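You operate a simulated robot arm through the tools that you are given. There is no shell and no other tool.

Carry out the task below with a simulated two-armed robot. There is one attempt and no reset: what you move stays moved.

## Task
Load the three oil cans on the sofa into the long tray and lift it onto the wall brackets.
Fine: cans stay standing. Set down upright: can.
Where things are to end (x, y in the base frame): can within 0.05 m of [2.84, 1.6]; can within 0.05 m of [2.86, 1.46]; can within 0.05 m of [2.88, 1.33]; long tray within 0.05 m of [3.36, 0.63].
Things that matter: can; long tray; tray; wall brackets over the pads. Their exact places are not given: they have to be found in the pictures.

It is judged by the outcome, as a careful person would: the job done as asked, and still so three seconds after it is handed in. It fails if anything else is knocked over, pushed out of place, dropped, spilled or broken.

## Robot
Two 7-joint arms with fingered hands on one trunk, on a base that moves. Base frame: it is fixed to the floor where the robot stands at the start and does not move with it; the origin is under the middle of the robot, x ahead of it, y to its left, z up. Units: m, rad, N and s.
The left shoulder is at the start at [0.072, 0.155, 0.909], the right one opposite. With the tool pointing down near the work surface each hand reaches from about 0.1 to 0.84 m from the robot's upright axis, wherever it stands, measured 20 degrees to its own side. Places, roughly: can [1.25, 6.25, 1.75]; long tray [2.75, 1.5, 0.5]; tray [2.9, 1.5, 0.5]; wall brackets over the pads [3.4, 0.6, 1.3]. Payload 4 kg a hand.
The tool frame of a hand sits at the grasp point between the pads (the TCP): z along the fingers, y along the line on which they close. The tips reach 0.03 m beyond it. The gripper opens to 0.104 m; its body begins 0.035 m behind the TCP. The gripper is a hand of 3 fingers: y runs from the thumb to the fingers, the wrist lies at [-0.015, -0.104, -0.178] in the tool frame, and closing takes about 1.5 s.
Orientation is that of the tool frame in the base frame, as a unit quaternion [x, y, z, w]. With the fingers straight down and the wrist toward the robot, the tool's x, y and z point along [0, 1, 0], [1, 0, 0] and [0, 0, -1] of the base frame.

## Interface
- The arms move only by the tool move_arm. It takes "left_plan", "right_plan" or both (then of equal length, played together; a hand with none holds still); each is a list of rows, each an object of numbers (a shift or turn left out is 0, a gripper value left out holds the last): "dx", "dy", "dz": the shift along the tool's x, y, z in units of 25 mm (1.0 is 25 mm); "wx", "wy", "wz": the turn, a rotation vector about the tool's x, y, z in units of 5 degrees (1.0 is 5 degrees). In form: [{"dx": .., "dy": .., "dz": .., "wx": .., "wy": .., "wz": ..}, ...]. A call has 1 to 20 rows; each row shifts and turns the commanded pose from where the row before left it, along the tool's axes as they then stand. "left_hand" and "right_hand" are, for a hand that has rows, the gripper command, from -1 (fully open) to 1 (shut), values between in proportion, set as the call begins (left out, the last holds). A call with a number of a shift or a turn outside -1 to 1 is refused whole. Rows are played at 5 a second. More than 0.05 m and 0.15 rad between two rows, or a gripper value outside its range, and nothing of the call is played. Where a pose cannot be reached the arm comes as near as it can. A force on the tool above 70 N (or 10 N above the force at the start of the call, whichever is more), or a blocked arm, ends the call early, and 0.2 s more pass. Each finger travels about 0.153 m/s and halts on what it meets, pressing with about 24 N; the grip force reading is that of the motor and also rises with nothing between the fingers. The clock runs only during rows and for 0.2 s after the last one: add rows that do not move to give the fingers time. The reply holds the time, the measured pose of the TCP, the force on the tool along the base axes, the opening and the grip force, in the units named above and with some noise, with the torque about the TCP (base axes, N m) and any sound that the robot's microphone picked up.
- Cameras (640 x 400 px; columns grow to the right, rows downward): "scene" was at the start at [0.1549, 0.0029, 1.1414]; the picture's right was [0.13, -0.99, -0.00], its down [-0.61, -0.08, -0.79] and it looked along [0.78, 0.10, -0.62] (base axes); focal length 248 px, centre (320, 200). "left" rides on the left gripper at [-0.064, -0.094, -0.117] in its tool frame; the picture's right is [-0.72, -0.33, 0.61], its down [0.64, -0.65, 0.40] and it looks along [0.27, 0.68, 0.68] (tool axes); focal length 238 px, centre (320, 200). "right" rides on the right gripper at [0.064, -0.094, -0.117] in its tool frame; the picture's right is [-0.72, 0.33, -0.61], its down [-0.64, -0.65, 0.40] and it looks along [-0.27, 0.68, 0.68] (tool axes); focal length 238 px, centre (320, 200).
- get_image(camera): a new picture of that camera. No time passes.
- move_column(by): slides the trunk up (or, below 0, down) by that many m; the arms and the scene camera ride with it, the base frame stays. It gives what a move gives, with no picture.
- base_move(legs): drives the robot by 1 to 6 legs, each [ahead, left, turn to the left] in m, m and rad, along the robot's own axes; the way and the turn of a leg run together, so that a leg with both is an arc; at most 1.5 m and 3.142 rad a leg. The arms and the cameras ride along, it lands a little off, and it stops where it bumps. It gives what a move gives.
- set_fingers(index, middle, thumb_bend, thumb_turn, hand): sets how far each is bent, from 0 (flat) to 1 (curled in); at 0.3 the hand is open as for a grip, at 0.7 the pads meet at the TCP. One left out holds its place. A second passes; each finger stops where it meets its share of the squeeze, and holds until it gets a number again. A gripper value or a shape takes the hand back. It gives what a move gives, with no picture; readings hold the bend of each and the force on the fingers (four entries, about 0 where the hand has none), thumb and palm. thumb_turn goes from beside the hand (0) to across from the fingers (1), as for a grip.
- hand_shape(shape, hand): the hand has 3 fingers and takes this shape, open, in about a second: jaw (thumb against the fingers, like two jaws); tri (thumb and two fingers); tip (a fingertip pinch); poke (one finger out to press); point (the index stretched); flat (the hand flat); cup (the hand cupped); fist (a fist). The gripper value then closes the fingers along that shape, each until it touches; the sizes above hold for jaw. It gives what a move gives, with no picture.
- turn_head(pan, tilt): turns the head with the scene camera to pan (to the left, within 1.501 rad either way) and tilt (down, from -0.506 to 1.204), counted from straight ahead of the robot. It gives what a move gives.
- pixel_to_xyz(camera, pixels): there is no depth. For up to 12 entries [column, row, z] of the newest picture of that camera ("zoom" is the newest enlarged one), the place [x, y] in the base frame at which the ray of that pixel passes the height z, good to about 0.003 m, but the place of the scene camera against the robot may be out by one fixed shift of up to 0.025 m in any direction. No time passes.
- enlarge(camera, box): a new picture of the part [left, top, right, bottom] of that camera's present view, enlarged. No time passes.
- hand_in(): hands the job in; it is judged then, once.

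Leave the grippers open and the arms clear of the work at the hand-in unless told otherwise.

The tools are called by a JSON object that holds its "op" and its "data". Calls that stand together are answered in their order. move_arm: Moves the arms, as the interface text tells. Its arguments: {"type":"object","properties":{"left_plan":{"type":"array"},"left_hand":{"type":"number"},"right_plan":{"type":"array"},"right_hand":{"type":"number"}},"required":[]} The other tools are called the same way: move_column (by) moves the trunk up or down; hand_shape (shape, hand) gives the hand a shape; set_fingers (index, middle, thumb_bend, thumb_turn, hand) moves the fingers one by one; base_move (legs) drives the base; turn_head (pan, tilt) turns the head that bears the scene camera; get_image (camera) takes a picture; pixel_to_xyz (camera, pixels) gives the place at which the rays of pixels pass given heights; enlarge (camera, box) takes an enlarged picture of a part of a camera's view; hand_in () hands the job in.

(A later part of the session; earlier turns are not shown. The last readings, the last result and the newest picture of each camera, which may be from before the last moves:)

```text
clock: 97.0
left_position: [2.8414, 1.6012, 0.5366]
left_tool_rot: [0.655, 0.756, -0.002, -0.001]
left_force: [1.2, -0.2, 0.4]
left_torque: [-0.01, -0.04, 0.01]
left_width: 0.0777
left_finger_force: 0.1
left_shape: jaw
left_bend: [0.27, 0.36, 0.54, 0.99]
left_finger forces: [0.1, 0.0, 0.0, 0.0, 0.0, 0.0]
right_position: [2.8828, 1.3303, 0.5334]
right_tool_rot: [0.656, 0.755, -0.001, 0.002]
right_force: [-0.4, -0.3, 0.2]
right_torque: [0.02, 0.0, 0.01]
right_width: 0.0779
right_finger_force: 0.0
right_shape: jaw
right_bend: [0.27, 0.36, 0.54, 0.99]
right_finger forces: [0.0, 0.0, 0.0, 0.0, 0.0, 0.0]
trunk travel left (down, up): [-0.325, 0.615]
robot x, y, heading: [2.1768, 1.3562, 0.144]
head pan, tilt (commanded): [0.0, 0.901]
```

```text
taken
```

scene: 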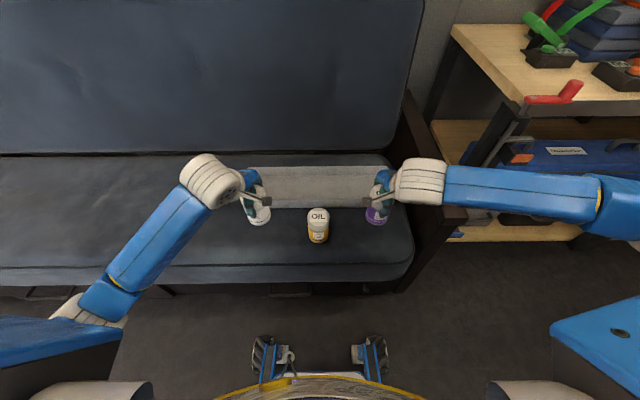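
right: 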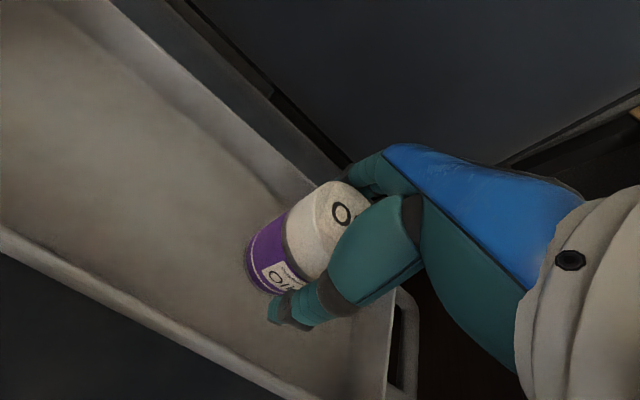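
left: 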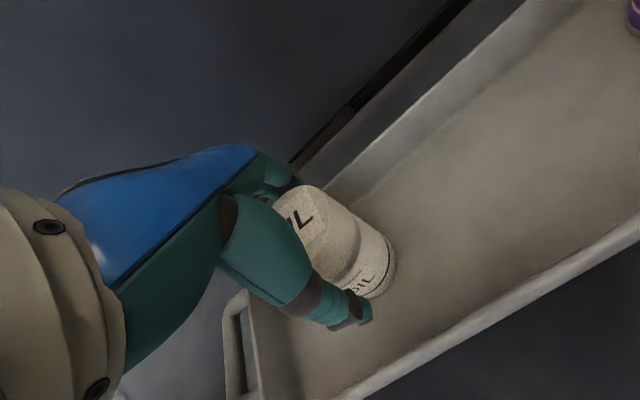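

Fingers are off the cans. I raise both hands 0.13 m straight up.

{"op": "move_arm", "data": {"left_plan": [{"dz": -0.3}, {"dz": -0.5}, {"dz": -0.8}, {"dz": -0.9}, {"dz": -0.9}, {"dz": -0.9}, {"dz": -0.9}, {}], "right_plan": [{"dz": -0.3}, {"dz": -0.5}, {"dz": -0.8}, {"dz": -0.9}, {"dz": -0.9}, {"dz": -0.9}, {"dz": -0.9}, {}]}}

{"op": "get_image", "data": {"camera": "left"}}

{"op": "get_image", "data": {"camera": "right"}}

{"op": "get_image", "data": {"camera": "scene"}}

```text
clock: 98.8
left_position: [2.8399, 1.6007, 0.6666]
left_tool_rot: [0.656, 0.755, -0.003, 0.0]
left_force: [0.0, -0.1, -0.4]
left_torque: [0.01, -0.01, 0.02]
left_width: 0.0775
left_finger_force: 0.1
left_shape: jaw
left_bend: [0.27, 0.36, 0.54, 0.99]
left_finger forces: [0.0, 0.1, 0.1, 0.1, 0.0, 0.0]
right_position: [2.8822, 1.3304, 0.6642]
right_tool_rot: [0.657, 0.754, -0.001, 0.002]
right_force: [-0.2, -0.6, 1.0]
right_torque: [0.02, 0.02, 0.03]
right_width: 0.0775
right_finger_force: 0.1
right_shape: jaw
right_bend: [0.27, 0.36, 0.54, 0.99]
right_finger forces: [0.0, 0.0, 0.0, 0.0, 0.0, 0.1]
trunk travel left (down, up): [-0.325, 0.615]
robot x, y, heading: [2.1785, 1.3597, 0.141]
head pan, tilt (commanded): [0.0, 0.901]
```

```text
taken
```

left: 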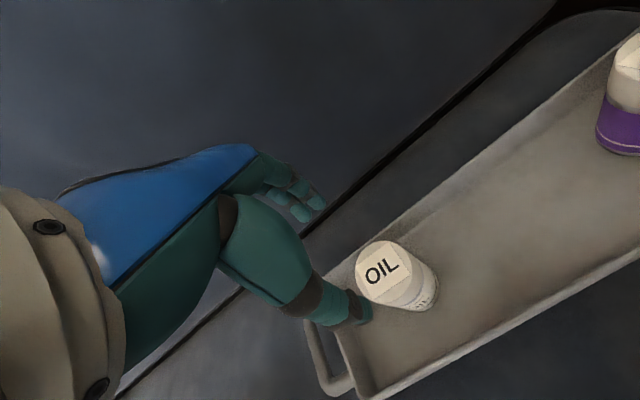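

```text
taken
```

right: 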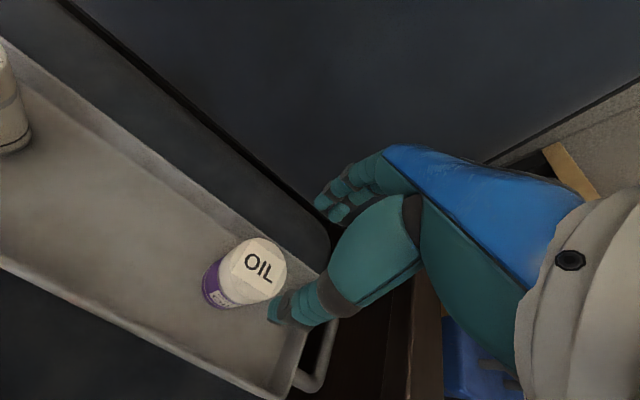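

```text
taken
```

scene: 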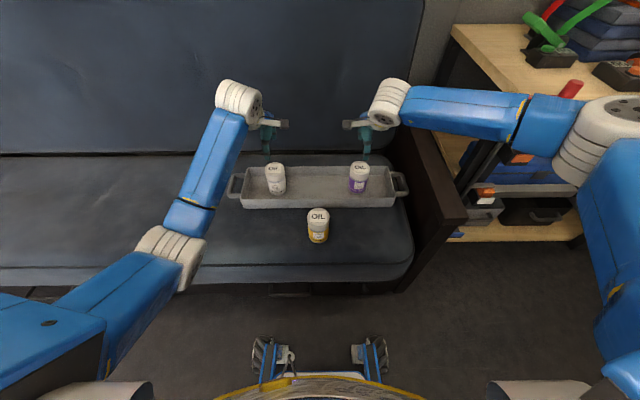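

White and purple stand upright in the tray. Now the yellow can at (2.680, 1.436): the left hand goes above it while the right hand moves up and aside.

{"op": "move_arm", "data": {"left_plan": [{"dy": -0.725, "dx": -0.561, "dz": -0.13}, {"dy": -0.725, "dx": -0.561, "dz": -0.13}, {"dy": -0.725, "dx": -0.561, "dz": -0.13}, {"dy": -0.725, "dx": -0.561, "dz": -0.13}, {"dy": -0.725, "dx": -0.561, "dz": -0.13}, {"dy": -0.725, "dx": -0.561, "dz": -0.13}, {"dy": -0.725, "dx": -0.561, "dz": -0.13}, {"dy": -0.725, "dx": -0.561, "dz": -0.13}, {"dy": -0.725, "dx": -0.561, "dz": -0.13}, {"dy": -0.725, "dx": -0.561, "dz": -0.13}, {}], "right_plan": [{"dy": -0.2, "dx": -0.4, "dz": -0.4}, {"dy": -0.2, "dx": -0.4, "dz": -0.4}, {"dy": -0.2, "dx": -0.4, "dz": -0.4}, {"dy": -0.2, "dx": -0.4, "dz": -0.4}, {"dy": -0.2, "dx": -0.4, "dz": -0.4}, {"dy": -0.2, "dx": -0.4, "dz": -0.4}, {"dy": -0.2, "dx": -0.4, "dz": -0.4}, {"dy": -0.2, "dx": -0.4, "dz": -0.4}, {"dy": -0.2, "dx": -0.4, "dz": -0.4}, {"dy": -0.2, "dx": -0.4, "dz": -0.4}, {}], "left_hand": -1, "right_hand": -1}}

{"op": "get_image", "data": {"camera": "left"}}

{"op": "get_image", "data": {"camera": "scene"}}

```text
clock: 101.2
left_position: [2.6819, 1.4359, 0.6982]
left_tool_rot: [0.655, 0.755, -0.003, 0.0]
left_force: [0.3, 0.7, 0.1]
left_torque: [-0.02, 0.0, -0.01]
left_width: 0.1038
left_finger_force: 0.1
left_shape: jaw
left_bend: [0.3, 0.3, 0.3, 0.98]
left_finger forces: [0.0, 0.1, 0.1, 0.0, 0.1, 0.0]
right_position: [2.8472, 1.2252, 0.763]
right_tool_rot: [0.656, 0.755, 0.0, 0.001]
right_force: [0.2, -0.2, -0.1]
right_torque: [0.0, -0.02, 0.03]
right_width: 0.104
right_finger_force: 0.0
right_shape: jaw
right_bend: [0.3, 0.3, 0.3, 0.98]
right_finger forces: [0.0, 0.1, 0.0, 0.0, 0.1, 0.0]
trunk travel left (down, up): [-0.325, 0.615]
robot x, y, heading: [2.1735, 1.3575, 0.149]
head pan, tilt (commanded): [0.0, 0.901]
```

```text
taken
```

left: 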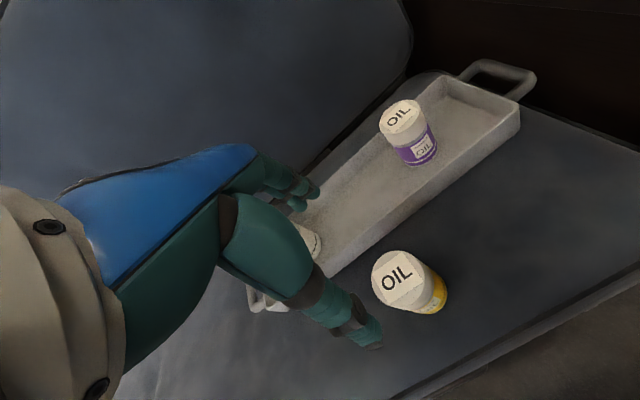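

```text
taken
```

scene: 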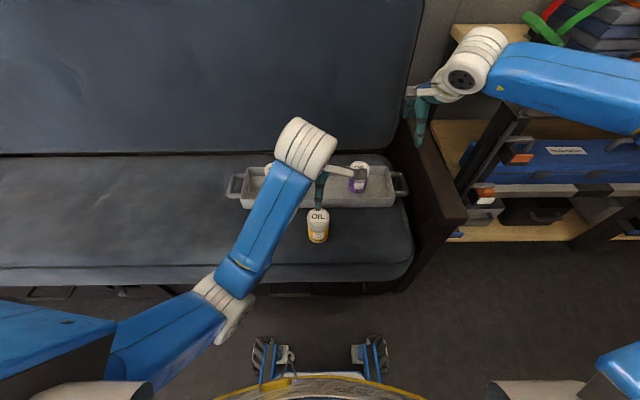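

{"op": "pixel_to_xyz", "data": {"camera": "left", "pixels": [[399, 278, 0.556], [404, 122, 0.56]]}}

{"op": "move_arm", "data": {"left_plan": [{"dz": 0.95}, {"dz": 0.95}, {"dz": 0.95}, {"dz": 0.95}, {"dz": 0.95}, {"dz": 0.95}, {}]}}

{"op": "get_image", "data": {"camera": "left"}}

```text
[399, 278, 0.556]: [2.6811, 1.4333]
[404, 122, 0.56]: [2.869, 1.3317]
```

```text
clock: 102.8
left_position: [2.6808, 1.4353, 0.5547]
left_tool_rot: [0.656, 0.755, -0.001, 0.0]
left_force: [0.9, -0.4, -0.1]
left_torque: [0.01, 0.02, 0.02]
left_width: 0.1037
left_finger_force: 0.0
left_shape: jaw
left_bend: [0.3, 0.3, 0.3, 0.98]
left_finger forces: [0.0, 0.0, 0.1, 0.0, 0.0, 0.0]
right_position: [2.8461, 1.226, 0.763]
right_tool_rot: [0.656, 0.755, -0.001, 0.001]
right_force: [0.0, -0.9, 0.6]
right_torque: [0.0, 0.0, -0.01]
right_width: 0.1035
right_finger_force: 0.2
right_shape: jaw
right_bend: [0.3, 0.3, 0.3, 0.98]
right_finger forces: [0.0, 0.0, 0.0, 0.0, 0.1, 0.0]
trunk travel left (down, up): [-0.325, 0.615]
robot x, y, heading: [2.1746, 1.362, 0.144]
head pan, tilt (commanded): [0.0, 0.901]
```

```text
taken
```

left: 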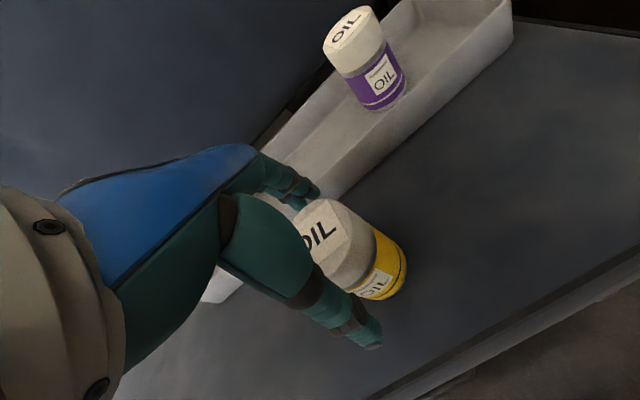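

The yellow lid lies between thumb and fingers. Down another 0.024 m and close.

{"op": "move_arm", "data": {"left_plan": [{"dz": 0.5}, {"dz": 0.46}, {}]}}

{"op": "move_arm", "data": {"left_plan": [{}, {}, {}, {}, {}, {}, {}, {}, {}, {}], "left_hand": 1}}

{"op": "move_arm", "data": {"left_plan": [{"dz": -0.5}, {"dz": -0.8}, {"dz": -0.9}, {"dz": -0.9}, {"dz": -0.9}, {}]}}

{"op": "get_image", "data": {"camera": "left"}}

```text
clock: 103.6
left_position: [2.6808, 1.4369, 0.5323]
left_tool_rot: [0.656, 0.755, -0.001, 0.0]
left_force: [1.2, 0.9, 0.2]
left_torque: [-0.01, 0.04, 0.01]
left_width: 0.1036
left_finger_force: 0.1
left_shape: jaw
left_bend: [0.3, 0.3, 0.3, 0.98]
left_finger forces: [0.1, 0.0, 0.1, 0.0, 0.1, 0.0]
right_position: [2.8469, 1.2246, 0.7652]
right_tool_rot: [0.656, 0.754, -0.001, 0.001]
right_force: [0.3, -0.2, -0.6]
right_torque: [-0.02, -0.01, -0.01]
right_width: 0.104
right_finger_force: 0.0
right_shape: jaw
right_bend: [0.3, 0.3, 0.3, 0.98]
right_finger forces: [0.1, 0.1, 0.0, 0.0, 0.1, 0.0]
trunk travel left (down, up): [-0.325, 0.615]
robot x, y, heading: [2.1764, 1.3584, 0.144]
head pan, tilt (commanded): [0.0, 0.901]
```

```text
clock: 105.8
left_position: [2.682, 1.4356, 0.5326]
left_tool_rot: [0.655, 0.756, -0.002, 0.0]
left_force: [-2.1, 1.1, 0.2]
left_torque: [-0.01, 0.04, 0.0]
left_width: 0.0527
left_finger_force: 23.8
left_shape: jaw
left_bend: [0.74, 0.43, 0.71, 1.0]
left_finger forces: [13.9, 7.4, 0.1, 0.0, 21.5, 0.1]
right_position: [2.8471, 1.2249, 0.7632]
right_tool_rot: [0.656, 0.754, -0.001, 0.001]
right_force: [-0.2, 0.5, 0.0]
right_torque: [0.0, 0.0, 0.03]
right_width: 0.1035
right_finger_force: 0.1
right_shape: jaw
right_bend: [0.3, 0.3, 0.3, 0.98]
right_finger forces: [0.0, 0.0, 0.0, 0.1, 0.1, 0.0]
trunk travel left (down, up): [-0.325, 0.615]
robot x, y, heading: [2.1788, 1.3596, 0.143]
head pan, tilt (commanded): [0.0, 0.901]
```

```text
clock: 107.2
left_position: [2.6791, 1.4463, 0.6224]
left_tool_rot: [0.652, 0.758, 0.004, -0.012]
left_force: [-0.5, 0.4, -2.9]
left_torque: [-0.04, 0.0, 0.04]
left_width: 0.0526
left_finger_force: 24.3
left_shape: jaw
left_bend: [0.74, 0.43, 0.71, 1.0]
left_finger forces: [14.0, 7.5, 0.0, 0.0, 21.5, 0.0]
right_position: [2.8468, 1.2253, 0.7632]
right_tool_rot: [0.656, 0.755, 0.0, 0.001]
right_force: [0.0, -0.5, 0.1]
right_torque: [0.03, 0.0, 0.03]
right_width: 0.1038
right_finger_force: 0.0
right_shape: jaw
right_bend: [0.3, 0.3, 0.3, 0.98]
right_finger forces: [0.0, 0.0, 0.0, 0.0, 0.1, 0.0]
trunk travel left (down, up): [-0.325, 0.615]
robot x, y, heading: [2.1763, 1.3596, 0.143]
head pan, tilt (commanded): [0.0, 0.901]
```

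```text
taken
```

left: 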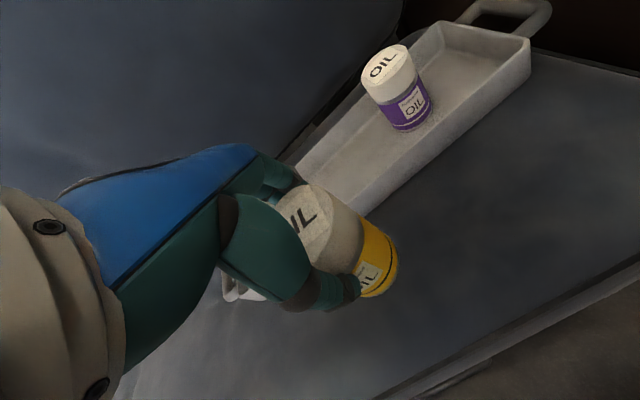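

The left hand ended slightly off (z 0.622, y +0.01, small tilt). I check the scene for something touching the arm.

{"op": "get_image", "data": {"camera": "scene"}}

{"op": "move_arm", "data": {"left_plan": [{}, {}]}}

```text
taken
```

scene: 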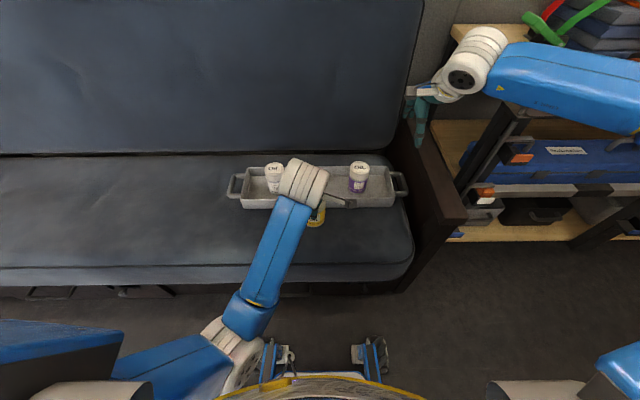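

```text
clock: 107.8
left_position: [2.681, 1.4463, 0.6245]
left_tool_rot: [0.652, 0.758, 0.004, -0.011]
left_force: [-0.1, 0.0, -2.1]
left_torque: [0.01, 0.01, 0.03]
left_width: 0.053
left_finger_force: 23.9
left_shape: jaw
left_bend: [0.74, 0.43, 0.71, 1.0]
left_finger forces: [14.1, 7.4, 0.0, 0.1, 21.4, 0.0]
right_position: [2.8471, 1.225, 0.762]
right_tool_rot: [0.656, 0.754, -0.001, 0.0]
right_force: [0.8, -0.3, -0.4]
right_torque: [0.0, -0.02, 0.01]
right_width: 0.1037
right_finger_force: 0.1
right_shape: jaw
right_bend: [0.3, 0.3, 0.3, 0.98]
right_finger forces: [0.0, 0.0, 0.0, 0.1, 0.1, 0.0]
trunk travel left (down, up): [-0.325, 0.615]
robot x, y, heading: [2.1772, 1.3568, 0.145]
head pan, tilt (commanded): [0.0, 0.901]
```

The left elbow brushes my own base; moving forward relieves that. I carry the yellow can forward to its slot (2.86, 1.46).

{"op": "move_arm", "data": {"left_plan": [{"dy": 0.9}, {"dy": 0.9}, {"dy": 0.9}, {"dy": 0.9}, {"dy": 0.9}, {"dy": 0.9}, {"dy": 0.9}, {"dy": 0.92}, {}, {}]}}

{"op": "get_image", "data": {"camera": "left"}}

{"op": "get_image", "data": {"camera": "scene"}}

```text
clock: 110.0
left_position: [2.8613, 1.4607, 0.6332]
left_tool_rot: [0.655, 0.756, -0.002, -0.001]
left_force: [-0.6, -1.0, -2.3]
left_torque: [0.02, 0.04, -0.01]
left_width: 0.0524
left_finger_force: 24.1
left_shape: jaw
left_bend: [0.74, 0.43, 0.71, 1.0]
left_finger forces: [14.2, 7.4, 0.0, 0.0, 21.6, 0.0]
right_position: [2.8458, 1.225, 0.7632]
right_tool_rot: [0.656, 0.755, 0.0, 0.001]
right_force: [-0.3, 0.1, -0.3]
right_torque: [0.02, 0.01, 0.03]
right_width: 0.1035
right_finger_force: 0.0
right_shape: jaw
right_bend: [0.3, 0.3, 0.3, 0.98]
right_finger forces: [0.1, 0.0, 0.0, 0.0, 0.0, 0.0]
trunk travel left (down, up): [-0.325, 0.615]
robot x, y, heading: [2.1776, 1.3574, 0.147]
head pan, tilt (commanded): [0.0, 0.901]
```

```text
taken
```

left: 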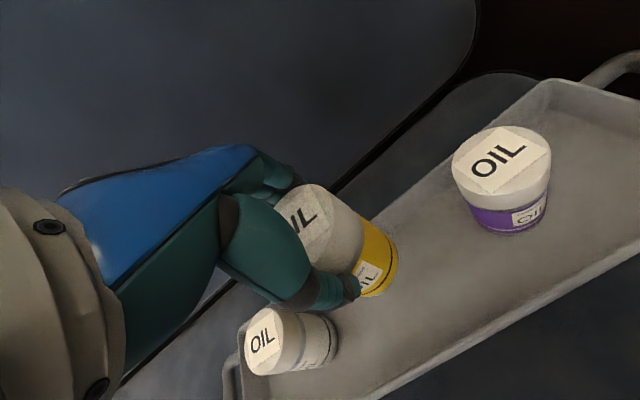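

```text
taken
```

scene: 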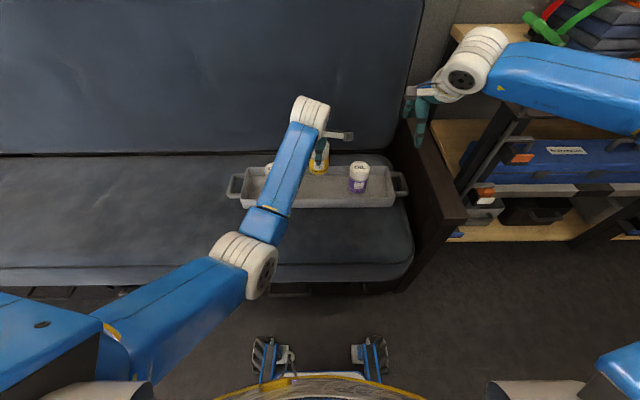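

The yellow can is above the middle slot between the other two. I lower it 0.092 m, then 2 mm steps to touch.

{"op": "move_arm", "data": {"left_plan": [{"dz": 0.8}, {"dz": 0.8}, {"dz": 0.8}, {"dz": 0.7}, {"dz": 0.4}, {"dz": 0.18}, {}]}}

{"op": "move_arm", "data": {"left_plan": [{"dz": 0.07}, {"dz": 0.07}, {}]}}

```text
clock: 111.6
left_position: [2.8603, 1.4612, 0.5396]
left_tool_rot: [0.655, 0.756, -0.002, 0.0]
left_force: [-0.1, 0.5, -3.1]
left_torque: [-0.03, 0.0, -0.01]
left_width: 0.0524
left_finger_force: 24.2
left_shape: jaw
left_bend: [0.74, 0.43, 0.71, 1.0]
left_finger forces: [14.2, 7.5, 0.0, 0.0, 21.5, 0.0]
right_position: [2.8452, 1.225, 0.7633]
right_tool_rot: [0.656, 0.755, -0.001, 0.001]
right_force: [0.6, 0.2, -0.2]
right_torque: [0.0, 0.01, 0.0]
right_width: 0.1038
right_finger_force: 0.2
right_shape: jaw
right_bend: [0.3, 0.3, 0.3, 0.98]
right_finger forces: [0.1, 0.0, 0.0, 0.0, 0.0, 0.0]
trunk travel left (down, up): [-0.325, 0.615]
robot x, y, heading: [2.1742, 1.3601, 0.141]
head pan, tilt (commanded): [0.0, 0.901]
```

```text
clock: 112.4
left_position: [2.8615, 1.4606, 0.5376]
left_tool_rot: [0.656, 0.755, 0.0, 0.001]
left_force: [0.2, 1.0, 6.1]
left_torque: [0.06, -0.02, 0.03]
left_width: 0.0525
left_finger_force: 24.0
left_shape: jaw
left_bend: [0.74, 0.43, 0.71, 1.0]
left_finger forces: [14.7, 8.4, 0.1, 0.0, 22.4, 0.0]
right_position: [2.8456, 1.2255, 0.7651]
right_tool_rot: [0.655, 0.755, -0.001, 0.001]
right_force: [0.0, 0.3, 0.3]
right_torque: [-0.02, -0.03, 0.01]
right_width: 0.1041
right_finger_force: 0.0
right_shape: jaw
right_bend: [0.3, 0.3, 0.3, 0.98]
right_finger forces: [0.0, 0.1, 0.0, 0.0, 0.0, 0.1]
trunk travel left (down, up): [-0.325, 0.615]
robot x, y, heading: [2.178, 1.36, 0.145]
head pan, tilt (commanded): [0.0, 0.901]
```

Touching (+6 N). I release partially and raise the hand.

{"op": "move_arm", "data": {"left_plan": [{}, {}, {}, {}, {}, {}], "left_hand": -0.5}}

{"op": "move_arm", "data": {"left_plan": [{"dz": -0.3}, {"dz": -0.5}, {"dz": -0.8}, {"dz": -0.9}, {"dz": -0.9}, {"dz": -0.9}, {"dz": -0.9}, {"dz": -0.9}, {}]}}

{"op": "get_image", "data": {"camera": "left"}}

{"op": "get_image", "data": {"camera": "scene"}}

```text
clock: 113.8
left_position: [2.8601, 1.4604, 0.5352]
left_tool_rot: [0.655, 0.755, -0.002, 0.0]
left_force: [0.8, 0.0, 0.2]
left_torque: [0.03, 0.01, -0.02]
left_width: 0.0777
left_finger_force: 0.0
left_shape: jaw
left_bend: [0.27, 0.36, 0.54, 0.99]
left_finger forces: [0.0, 0.0, 0.0, 0.0, 0.1, 0.0]
right_position: [2.8465, 1.2254, 0.7639]
right_tool_rot: [0.656, 0.754, -0.001, 0.001]
right_force: [0.4, 0.0, -0.4]
right_torque: [0.01, 0.02, -0.02]
right_width: 0.104
right_finger_force: 0.1
right_shape: jaw
right_bend: [0.3, 0.3, 0.3, 0.98]
right_finger forces: [0.0, 0.1, 0.0, 0.0, 0.1, 0.1]
trunk travel left (down, up): [-0.325, 0.615]
robot x, y, heading: [2.176, 1.3602, 0.14]
head pan, tilt (commanded): [0.0, 0.901]
```

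```text
clock: 115.8
left_position: [2.8595, 1.4598, 0.6888]
left_tool_rot: [0.656, 0.755, -0.002, 0.0]
left_force: [-0.3, -0.2, -0.2]
left_torque: [-0.01, 0.0, 0.0]
left_width: 0.0774
left_finger_force: 0.1
left_shape: jaw
left_bend: [0.27, 0.36, 0.54, 0.99]
left_finger forces: [0.0, 0.0, 0.1, 0.0, 0.0, 0.0]
right_position: [2.8453, 1.225, 0.7635]
right_tool_rot: [0.657, 0.754, -0.001, 0.001]
right_force: [-0.6, -0.2, -0.5]
right_torque: [-0.02, -0.01, 0.01]
right_width: 0.1038
right_finger_force: 0.1
right_shape: jaw
right_bend: [0.3, 0.3, 0.3, 0.98]
right_finger forces: [0.1, 0.0, 0.1, 0.0, 0.1, 0.0]
trunk travel left (down, up): [-0.325, 0.615]
robot x, y, heading: [2.175, 1.3597, 0.146]
head pan, tilt (commanded): [0.0, 0.901]
```

```text
taken
```

left: 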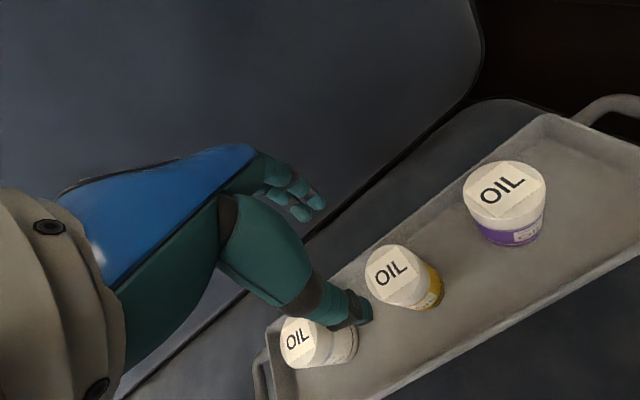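

```text
taken
```

scene: 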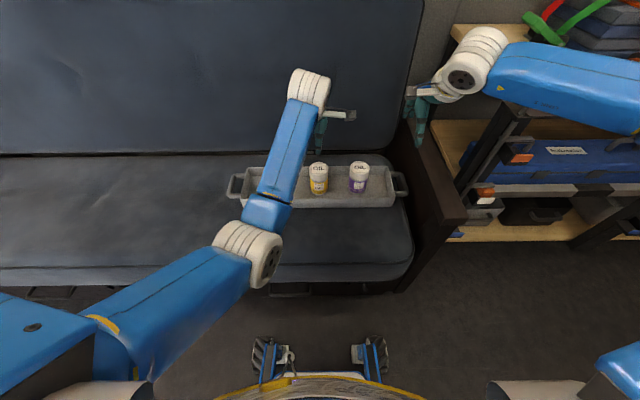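

All three cans stand in the tray at the listed places. Before lifting, I study the wall brackets: head to the right and level.

{"op": "turn_head", "data": {"pan": -0.6, "tilt": 0.0}}

{"op": "get_image", "data": {"camera": "scene"}}

{"op": "enlarge", "data": {"camera": "scene", "box": [260, 100, 500, 250]}}

```text
clock: 117.0
left_position: [2.8596, 1.4606, 0.688]
left_tool_rot: [0.656, 0.755, -0.002, -0.001]
left_force: [-1.0, -0.4, 0.1]
left_torque: [-0.01, 0.0, -0.01]
left_width: 0.0776
left_finger_force: 0.0
left_shape: jaw
left_bend: [0.27, 0.36, 0.54, 0.99]
left_finger forces: [0.0, 0.0, 0.0, 0.0, 0.1, 0.1]
right_position: [2.8468, 1.2239, 0.7637]
right_tool_rot: [0.656, 0.755, 0.0, 0.001]
right_force: [-0.6, -0.7, -0.4]
right_torque: [0.0, -0.01, -0.02]
right_width: 0.1037
right_finger_force: 0.1
right_shape: jaw
right_bend: [0.3, 0.3, 0.3, 0.98]
right_finger forces: [0.0, 0.0, 0.0, 0.0, 0.1, 0.0]
trunk travel left (down, up): [-0.325, 0.615]
robot x, y, heading: [2.1722, 1.3578, 0.148]
head pan, tilt (commanded): [-0.6, 0.0]
```

```text
taken
```

scene: 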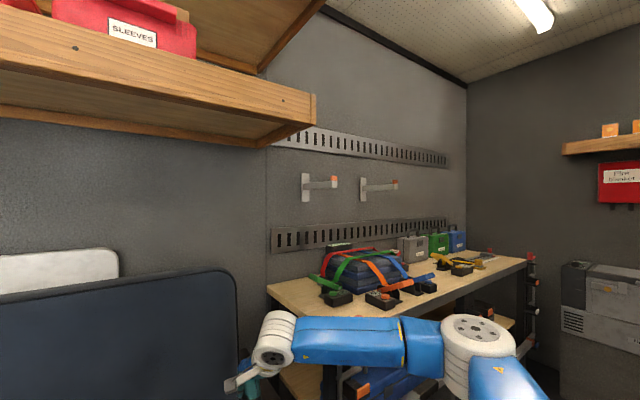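

```text
2.67 times, centred on (380, 175) of scene
```

zoom: 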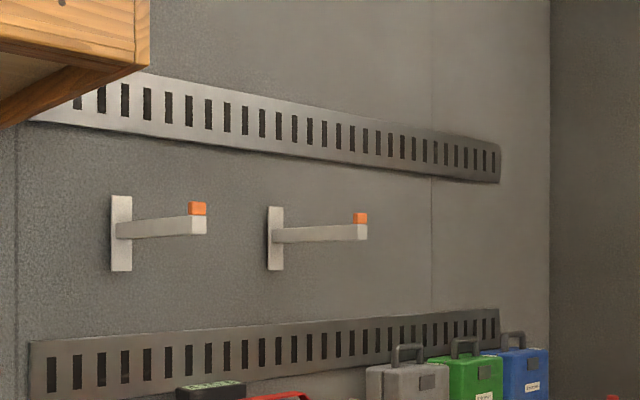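

The brackets are two arms sticking out of the wall, each with an upturned orange tip; the tray must be set on the arms between tips and wall. I measure the bench in front of them, with the head lower.

{"op": "turn_head", "data": {"pan": -0.7, "tilt": 0.55}}

{"op": "get_image", "data": {"camera": "scene"}}

{"op": "get_image", "data": {"camera": "right"}}

```text
clock: 117.9
left_position: [2.8607, 1.4608, 0.6884]
left_tool_rot: [0.656, 0.755, -0.001, 0.0]
left_force: [0.5, -0.2, -0.1]
left_torque: [0.0, -0.05, -0.03]
left_width: 0.0777
left_finger_force: 0.1
left_shape: jaw
left_bend: [0.27, 0.36, 0.54, 0.99]
left_finger forces: [0.0, 0.0, 0.1, 0.0, 0.1, 0.0]
right_position: [2.8473, 1.2253, 0.7647]
right_tool_rot: [0.656, 0.755, 0.0, 0.001]
right_force: [-0.8, -0.2, 0.1]
right_torque: [-0.02, 0.0, -0.01]
right_width: 0.104
right_finger_force: 0.1
right_shape: jaw
right_bend: [0.3, 0.3, 0.3, 0.98]
right_finger forces: [0.1, 0.0, 0.0, 0.0, 0.0, 0.1]
trunk travel left (down, up): [-0.325, 0.615]
robot x, y, heading: [2.1778, 1.3611, 0.143]
head pan, tilt (commanded): [-0.7, 0.55]
```

```text
taken
```

scene: 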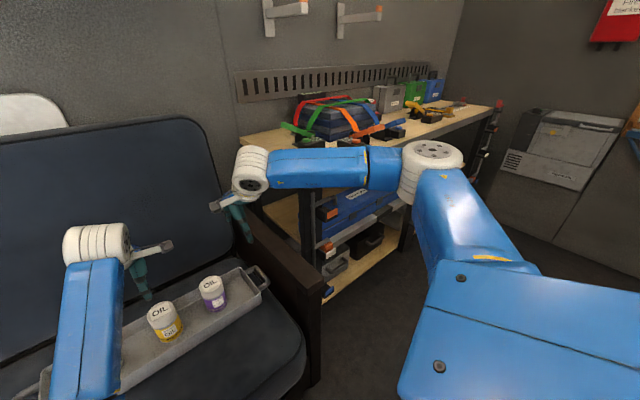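

```text
taken
```

right: 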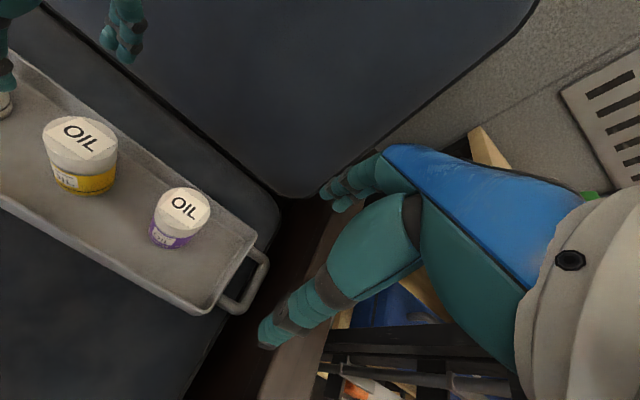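

{"op": "pixel_to_xyz", "data": {"camera": "scene", "pixels": [[500, 107, 0.9], [500, 107, 0.85], [480, 120, 0.9], [440, 133, 0.9], [245, 140, 0.9], [318, 296, 0.0], [395, 245, 0.0], [330, 298, 0.15], [400, 240, 0.15], [267, 25, 1.2], [340, 30, 1.2]]}}

{"op": "enlarge", "data": {"camera": "scene", "box": [230, 80, 510, 310]}}

```text
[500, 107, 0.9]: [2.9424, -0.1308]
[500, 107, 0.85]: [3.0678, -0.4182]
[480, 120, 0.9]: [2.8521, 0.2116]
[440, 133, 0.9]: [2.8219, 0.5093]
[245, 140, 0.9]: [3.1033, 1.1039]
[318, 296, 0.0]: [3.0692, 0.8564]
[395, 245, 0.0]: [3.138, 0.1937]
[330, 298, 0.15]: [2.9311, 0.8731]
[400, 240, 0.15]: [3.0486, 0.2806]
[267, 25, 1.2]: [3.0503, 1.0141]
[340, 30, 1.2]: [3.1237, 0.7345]
```

```text
1.74 times, centred on (370, 195) of scene
```

zoom: 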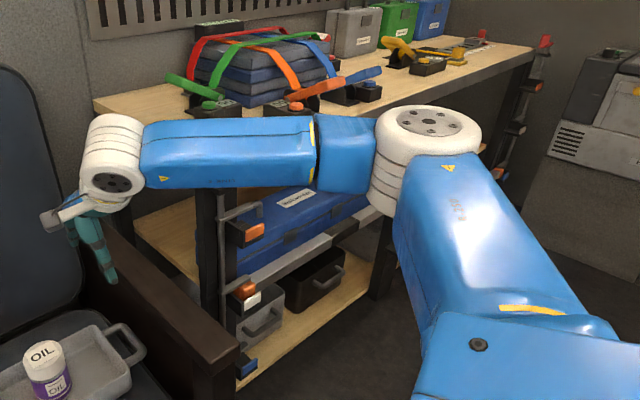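

Next: gripping the tray by its end handles. Because the bench keeps my base back, I'll hold the bars with the fingers pointing forward-down at 45°, closing sideways, wrists toward the middle. First I bring both hands to free air at z ≈ 0.85 in front of me.

{"op": "move_arm", "data": {"left_plan": [{"dz": -0.9}, {"dy": -0.585, "dx": 0.923, "dz": -0.45}, {"dy": -0.585, "dx": 0.923, "dz": -0.45}, {"dy": -0.585, "dx": 0.923, "dz": -0.45}, {"dy": -0.585, "dx": 0.923, "dz": -0.45}, {"dy": -0.585, "dx": 0.923, "dz": -0.45}, {"dy": -0.585, "dx": 0.923, "dz": -0.45}, {"dy": -0.585, "dx": 0.923, "dz": -0.45}, {"dy": -0.585, "dx": 0.923, "dz": -0.45}, {"dy": -0.585, "dx": 0.923, "dz": -0.45}, {"dy": -0.585, "dx": 0.923, "dz": -0.45}, {"dy": -0.585, "dx": 0.923, "dz": -0.45}, {"dy": -0.585, "dx": 0.923, "dz": -0.45}, {"dy": -0.585, "dx": 0.923, "dz": -0.45}, {}], "right_plan": [{}, {"dy": -0.44, "dx": -0.215, "dz": -0.26}, {"dy": -0.44, "dx": -0.215, "dz": -0.26}, {"dy": -0.44, "dx": -0.215, "dz": -0.26}, {"dy": -0.44, "dx": -0.215, "dz": -0.26}, {"dy": -0.44, "dx": -0.215, "dz": -0.26}, {"dy": -0.44, "dx": -0.215, "dz": -0.26}, {"dy": -0.44, "dx": -0.215, "dz": -0.26}, {"dy": -0.44, "dx": -0.215, "dz": -0.26}, {"dy": -0.44, "dx": -0.215, "dz": -0.26}, {"dy": -0.44, "dx": -0.215, "dz": -0.26}, {"dy": -0.44, "dx": -0.215, "dz": -0.26}, {"dy": -0.44, "dx": -0.215, "dz": -0.26}, {"dy": -0.44, "dx": -0.215, "dz": -0.26}, {}], "left_hand": -1, "right_hand": -1}}

{"op": "turn_head", "data": {"pan": 0.0, "tilt": 0.9}}

{"op": "get_image", "data": {"camera": "scene"}}

{"op": "get_image", "data": {"camera": "right"}}

{"op": "get_image", "data": {"camera": "left"}}

```text
clock: 121.1
left_position: [2.6304, 1.7457, 0.8576]
left_tool_rot: [0.645, 0.764, 0.003, -0.004]
left_force: [-0.3, -0.2, 0.2]
left_torque: [0.01, 0.04, 0.02]
left_width: 0.1038
left_finger_force: 0.2
left_shape: jaw
left_bend: [0.3, 0.3, 0.3, 0.98]
left_finger forces: [0.0, 0.0, 0.0, 0.0, 0.0, 0.0]
left hand out of reach, approached as far as the arm can: row 11
right_position: [2.7133, 1.137, 0.8473]
right_tool_rot: [0.657, 0.754, -0.001, 0.001]
right_force: [1.2, 0.6, 0.0]
right_torque: [-0.01, 0.02, 0.04]
right_width: 0.1037
right_finger_force: 0.1
right_shape: jaw
right_bend: [0.3, 0.3, 0.3, 0.98]
right_finger forces: [0.1, 0.0, 0.0, 0.1, 0.0, 0.0]
trunk travel left (down, up): [-0.325, 0.615]
robot x, y, heading: [2.1777, 1.3597, 0.144]
head pan, tilt (commanded): [-0.7, 0.55]
```

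```text
clock: 122.2
left_position: [2.6309, 1.7447, 0.8586]
left_tool_rot: [0.646, 0.764, 0.002, 0.001]
left_force: [0.7, -0.6, -0.1]
left_torque: [0.0, 0.0, 0.02]
left_width: 0.1038
left_finger_force: 0.1
left_shape: jaw
left_bend: [0.3, 0.3, 0.3, 0.98]
left_finger forces: [0.0, 0.1, 0.0, 0.1, 0.0, 0.0]
right_position: [2.7141, 1.1359, 0.8499]
right_tool_rot: [0.656, 0.755, -0.001, 0.0]
right_force: [-0.6, 1.2, -0.4]
right_torque: [0.07, -0.01, -0.02]
right_width: 0.1036
right_finger_force: 0.1
right_shape: jaw
right_bend: [0.3, 0.3, 0.3, 0.98]
right_finger forces: [0.0, 0.1, 0.0, 0.0, 0.0, 0.0]
trunk travel left (down, up): [-0.325, 0.615]
robot x, y, heading: [2.1745, 1.358, 0.142]
head pan, tilt (commanded): [0.0, 0.901]
```

```text
taken
```

scene: 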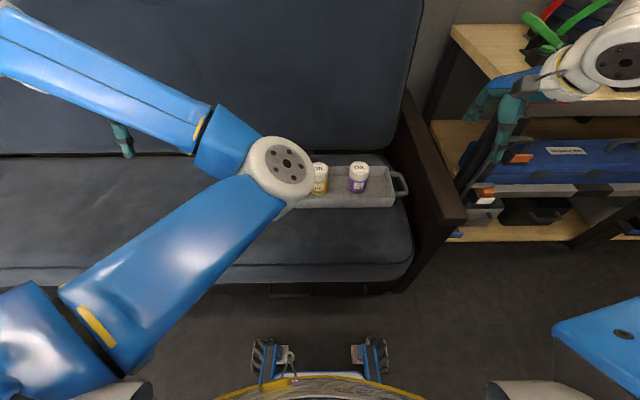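

```text
taken
```

right: 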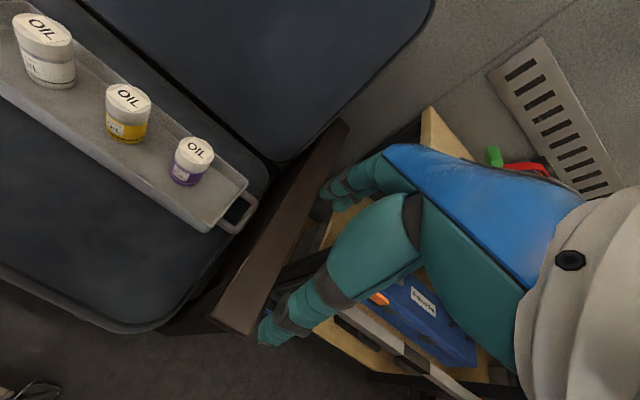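

```text
taken
```

left: 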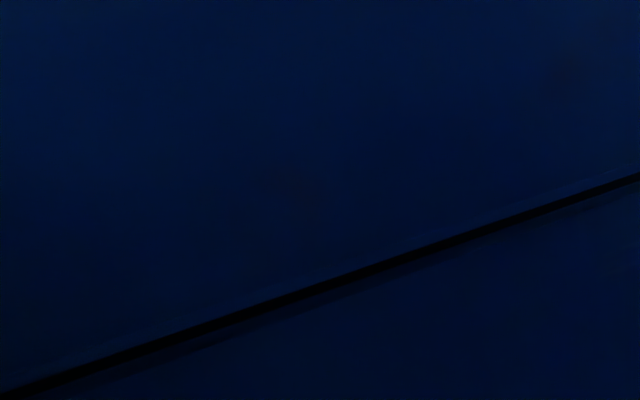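

The left elbow has swung to the inside (above the tray's middle) and its forearm covers its camera. For the planned grip (left hand turned outward, wrist inward) that elbow posture may suit. I try turning the hands in free air, half way first: left counter-clockwise, right clockwise.

{"op": "move_arm", "data": {"left_plan": [{"wz": -1, "dz": -0.3}, {"wz": -1, "dz": -0.3}, {"wz": -1, "dz": -0.3}, {"wz": -1, "dz": -0.3}, {"wz": -1}, {"wz": -1}, {"wz": -1}, {"wz": -1}, {"wz": -1}, {}], "right_plan": [{"wz": 1}, {"wz": 1}, {"wz": 1}, {"wz": 1}, {"wz": 1}, {"wz": 1}, {"wz": 1}, {"wz": 1}, {"wz": 1}, {}]}}

{"op": "get_image", "data": {"camera": "scene"}}

```text
clock: 124.4
left_position: [2.6284, 1.7513, 0.8952]
left_tool_rot: [0.297, 0.955, 0.005, 0.005]
left_force: [0.4, 0.1, -0.8]
left_torque: [0.0, 0.04, -0.01]
left_width: 0.1036
left_finger_force: 0.0
left_shape: jaw
left_bend: [0.3, 0.3, 0.3, 0.98]
left_finger forces: [0.1, 0.0, 0.0, 0.0, 0.1, 0.0]
right_position: [2.7144, 1.1362, 0.8485]
right_tool_rot: [0.895, 0.445, 0.001, 0.0]
right_force: [1.1, 0.4, -0.8]
right_torque: [0.0, 0.0, 0.03]
right_width: 0.1041
right_finger_force: 0.0
right_shape: jaw
right_bend: [0.3, 0.3, 0.3, 0.98]
right_finger forces: [0.1, 0.0, 0.0, 0.1, 0.0, 0.0]
trunk travel left (down, up): [-0.325, 0.615]
robot x, y, heading: [2.1735, 1.3633, 0.142]
head pan, tilt (commanded): [0.0, 0.901]
```

```text
taken
```

scene: 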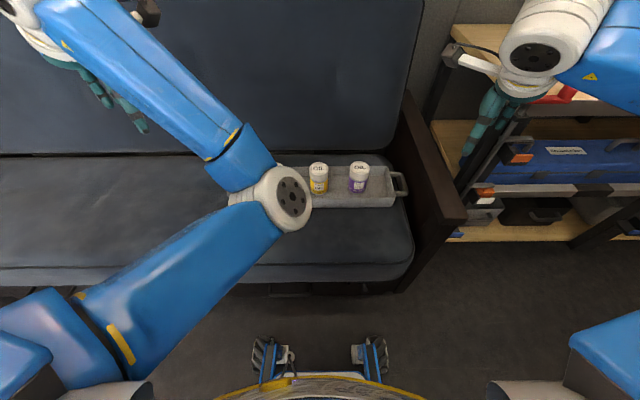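

{"op": "move_arm", "data": {"left_plan": [{"wz": -1}, {"wz": -1}, {"wz": -1}, {"wz": -1}, {"wz": -1}, {"wz": -1}, {"wz": -1}, {"wz": -1}, {"wz": -0.54}, {}], "right_plan": [{"wz": 1}, {"wz": 1}, {"wz": 1}, {"wz": 1}, {"wz": 1}, {"wz": 1}, {"wz": 1}, {"wz": 1}, {"wz": 0.92}, {}]}}

{"op": "get_image", "data": {"camera": "scene"}}

{"op": "get_image", "data": {"camera": "left"}}

{"op": "get_image", "data": {"camera": "right"}}

```text
clock: 126.6
left_position: [2.6335, 1.7371, 0.8866]
left_tool_rot: [-0.053, 0.999, 0.001, 0.0]
left_force: [-0.5, -0.9, -0.1]
left_torque: [-0.03, 0.0, -0.02]
left_width: 0.1037
left_finger_force: 0.0
left_shape: jaw
left_bend: [0.3, 0.3, 0.3, 0.98]
left_finger forces: [0.0, 0.1, 0.0, 0.1, 0.1, 0.1]
right_position: [2.7149, 1.1358, 0.8483]
right_tool_rot: [0.997, 0.073, 0.0, 0.001]
right_force: [0.4, 0.1, -0.7]
right_torque: [0.01, 0.0, 0.02]
right_width: 0.1039
right_finger_force: 0.0
right_shape: jaw
right_bend: [0.3, 0.3, 0.3, 0.98]
right_finger forces: [0.1, 0.1, 0.0, 0.0, 0.1, 0.0]
trunk travel left (down, up): [-0.325, 0.615]
robot x, y, heading: [2.1747, 1.3566, 0.14]
head pan, tilt (commanded): [0.0, 0.901]
```

```text
taken
```

scene: 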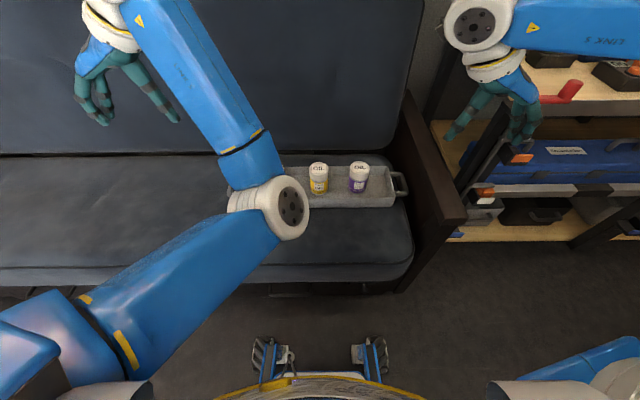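

```text
taken
```

left: 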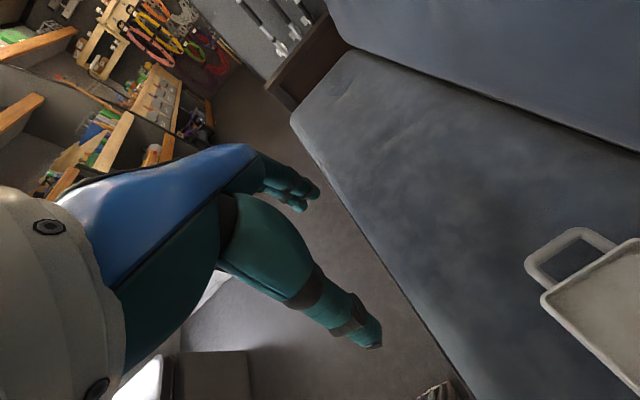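

```text
taken
```

right: 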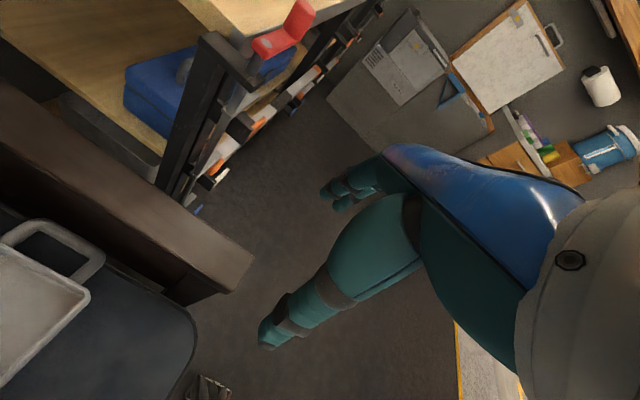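

Both hands reached the turned posture. Now I tilt the fingers forward 45° (left about −y, right about +y).

{"op": "move_arm", "data": {"left_plan": [{"wy": -1}, {"wy": -1}, {"wy": -1}, {"wy": -1}, {"wy": -1}, {"wy": -1}, {"wy": -1}, {"wy": -1}, {"wy": -1}, {}], "right_plan": [{"wy": 1}, {"wy": 1}, {"wy": 1}, {"wy": 1}, {"wy": 1}, {"wy": 1}, {"wy": 1}, {"wy": 1}, {"wy": 1}, {}]}}

{"op": "get_image", "data": {"camera": "scene"}}

{"op": "get_image", "data": {"camera": "left"}}

{"op": "get_image", "data": {"camera": "right"}}

```text
clock: 129.0
left_position: [2.62, 1.769, 0.9088]
left_tool_rot: [-0.071, 0.913, 0.068, 0.396]
left_force: [0.4, 0.3, -0.2]
left_torque: [-0.03, -0.03, 0.02]
left_width: 0.1037
left_finger_force: 0.0
left_shape: jaw
left_bend: [0.3, 0.3, 0.3, 0.98]
left_finger forces: [0.1, 0.0, 0.0, 0.0, 0.1, 0.1]
right_position: [2.7119, 1.1365, 0.8484]
right_tool_rot: [0.921, 0.067, 0.384, -0.027]
right_force: [-0.4, -0.2, -0.2]
right_torque: [0.02, 0.01, 0.0]
right_width: 0.1036
right_finger_force: 0.1
right_shape: jaw
right_bend: [0.3, 0.3, 0.3, 0.98]
right_finger forces: [0.0, 0.1, 0.0, 0.1, 0.0, 0.0]
trunk travel left (down, up): [-0.325, 0.615]
robot x, y, heading: [2.1765, 1.3589, 0.144]
head pan, tilt (commanded): [0.0, 0.901]
stopped in row 10 (left hand): the arm was blocked; the commanded pose is now the measured one
```

```text
taken
```

scene: 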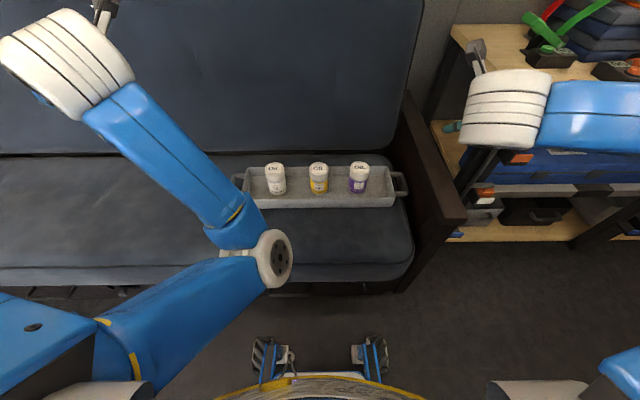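

```text
taken
```

left: 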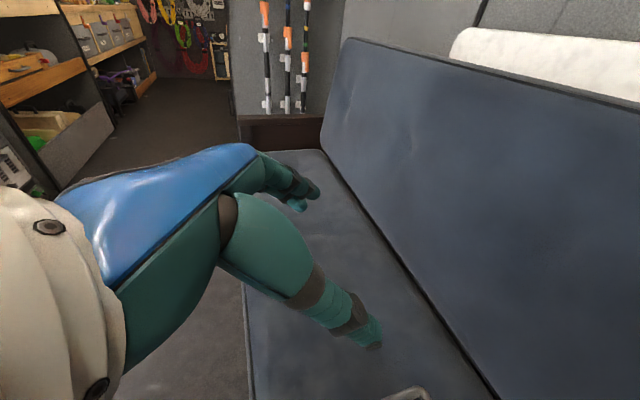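

```text
taken
```

right: 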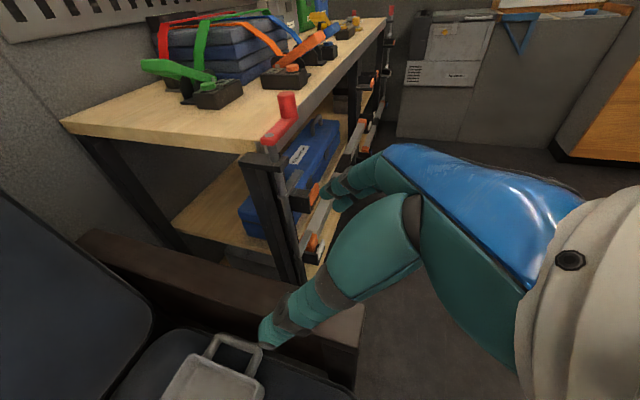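

The right hand is in the planned posture; the left one nearly so (a few degrees off, it met a limit while folded). I look at the handles closely to get the bar positions.

{"op": "enlarge", "data": {"camera": "scene", "box": [220, 150, 320, 220]}}

{"op": "enlarge", "data": {"camera": "scene", "box": [340, 150, 440, 220]}}

{"op": "enlarge", "data": {"camera": "right", "box": [100, 250, 380, 400]}}

```text
5.71 times, centred on (270, 185) of scene
```

zoom: 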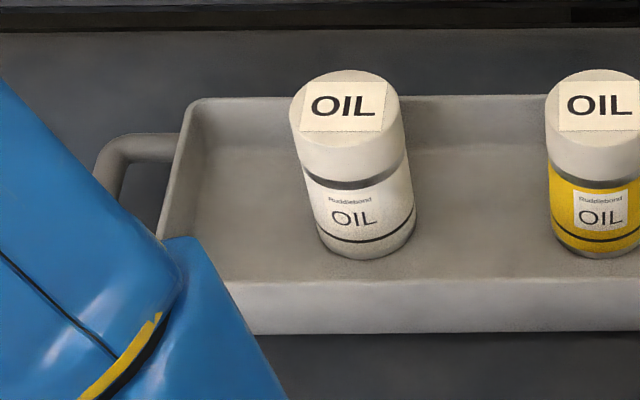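

```text
5.71 times, centred on (390, 185) of scene
```

zoom: 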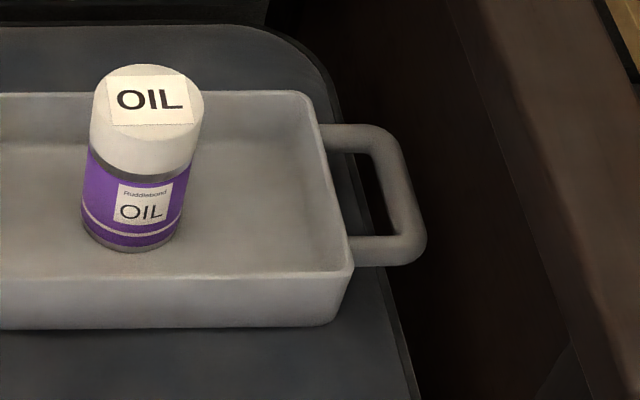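

```text
2.29 times, centred on (240, 325) of right
```

zoom: 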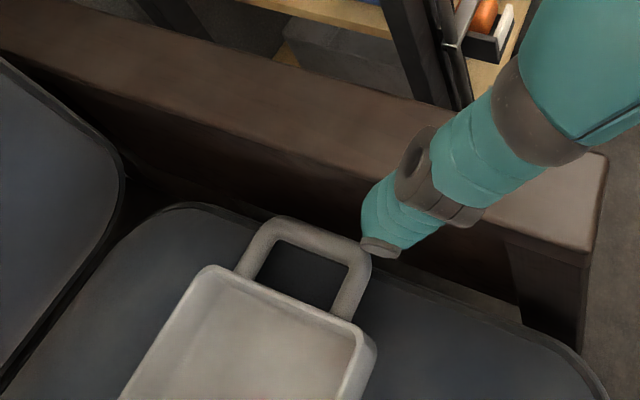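

{"op": "pixel_to_xyz", "data": {"camera": "right", "pixels": [[321, 342, 0.55], [321, 342, 0.6], [321, 342, 0.65], [366, 308, 0.6], [208, 338, 0.49], [222, 336, 0.49], [260, 351, 0.49], [254, 372, 0.49], [190, 357, 0.5], [262, 393, 0.5]]}}

{"op": "pixel_to_xyz", "data": {"camera": "scene", "pixels": [[437, 226, 0.55], [437, 226, 0.6], [437, 226, 0.65], [466, 216, 0.6], [396, 172, 0.49], [405, 193, 0.49], [404, 185, 0.49], [240, 175, 0.49], [236, 182, 0.49]]}}

{"op": "enlarge", "data": {"camera": "scene", "box": [340, 130, 500, 250]}}

```text
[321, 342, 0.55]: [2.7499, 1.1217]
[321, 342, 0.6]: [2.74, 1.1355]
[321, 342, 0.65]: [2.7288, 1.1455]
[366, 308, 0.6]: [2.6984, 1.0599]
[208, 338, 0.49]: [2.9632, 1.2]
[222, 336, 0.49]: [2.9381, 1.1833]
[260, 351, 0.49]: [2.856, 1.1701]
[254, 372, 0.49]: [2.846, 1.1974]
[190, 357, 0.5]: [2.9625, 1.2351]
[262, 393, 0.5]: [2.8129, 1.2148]
```

```text
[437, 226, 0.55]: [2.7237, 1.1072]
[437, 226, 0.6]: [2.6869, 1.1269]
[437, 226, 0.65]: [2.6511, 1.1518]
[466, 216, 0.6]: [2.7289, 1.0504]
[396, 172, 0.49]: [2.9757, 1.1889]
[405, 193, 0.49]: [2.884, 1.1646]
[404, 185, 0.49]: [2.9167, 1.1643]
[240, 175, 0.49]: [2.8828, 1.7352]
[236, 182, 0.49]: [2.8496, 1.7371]
```

```text
3.33 times, centred on (420, 190) of scene
```

zoom: 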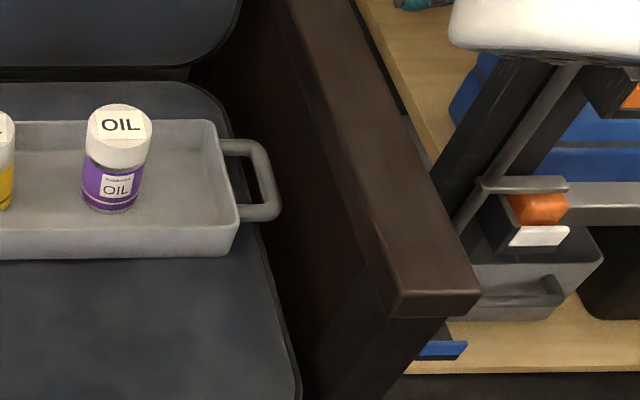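

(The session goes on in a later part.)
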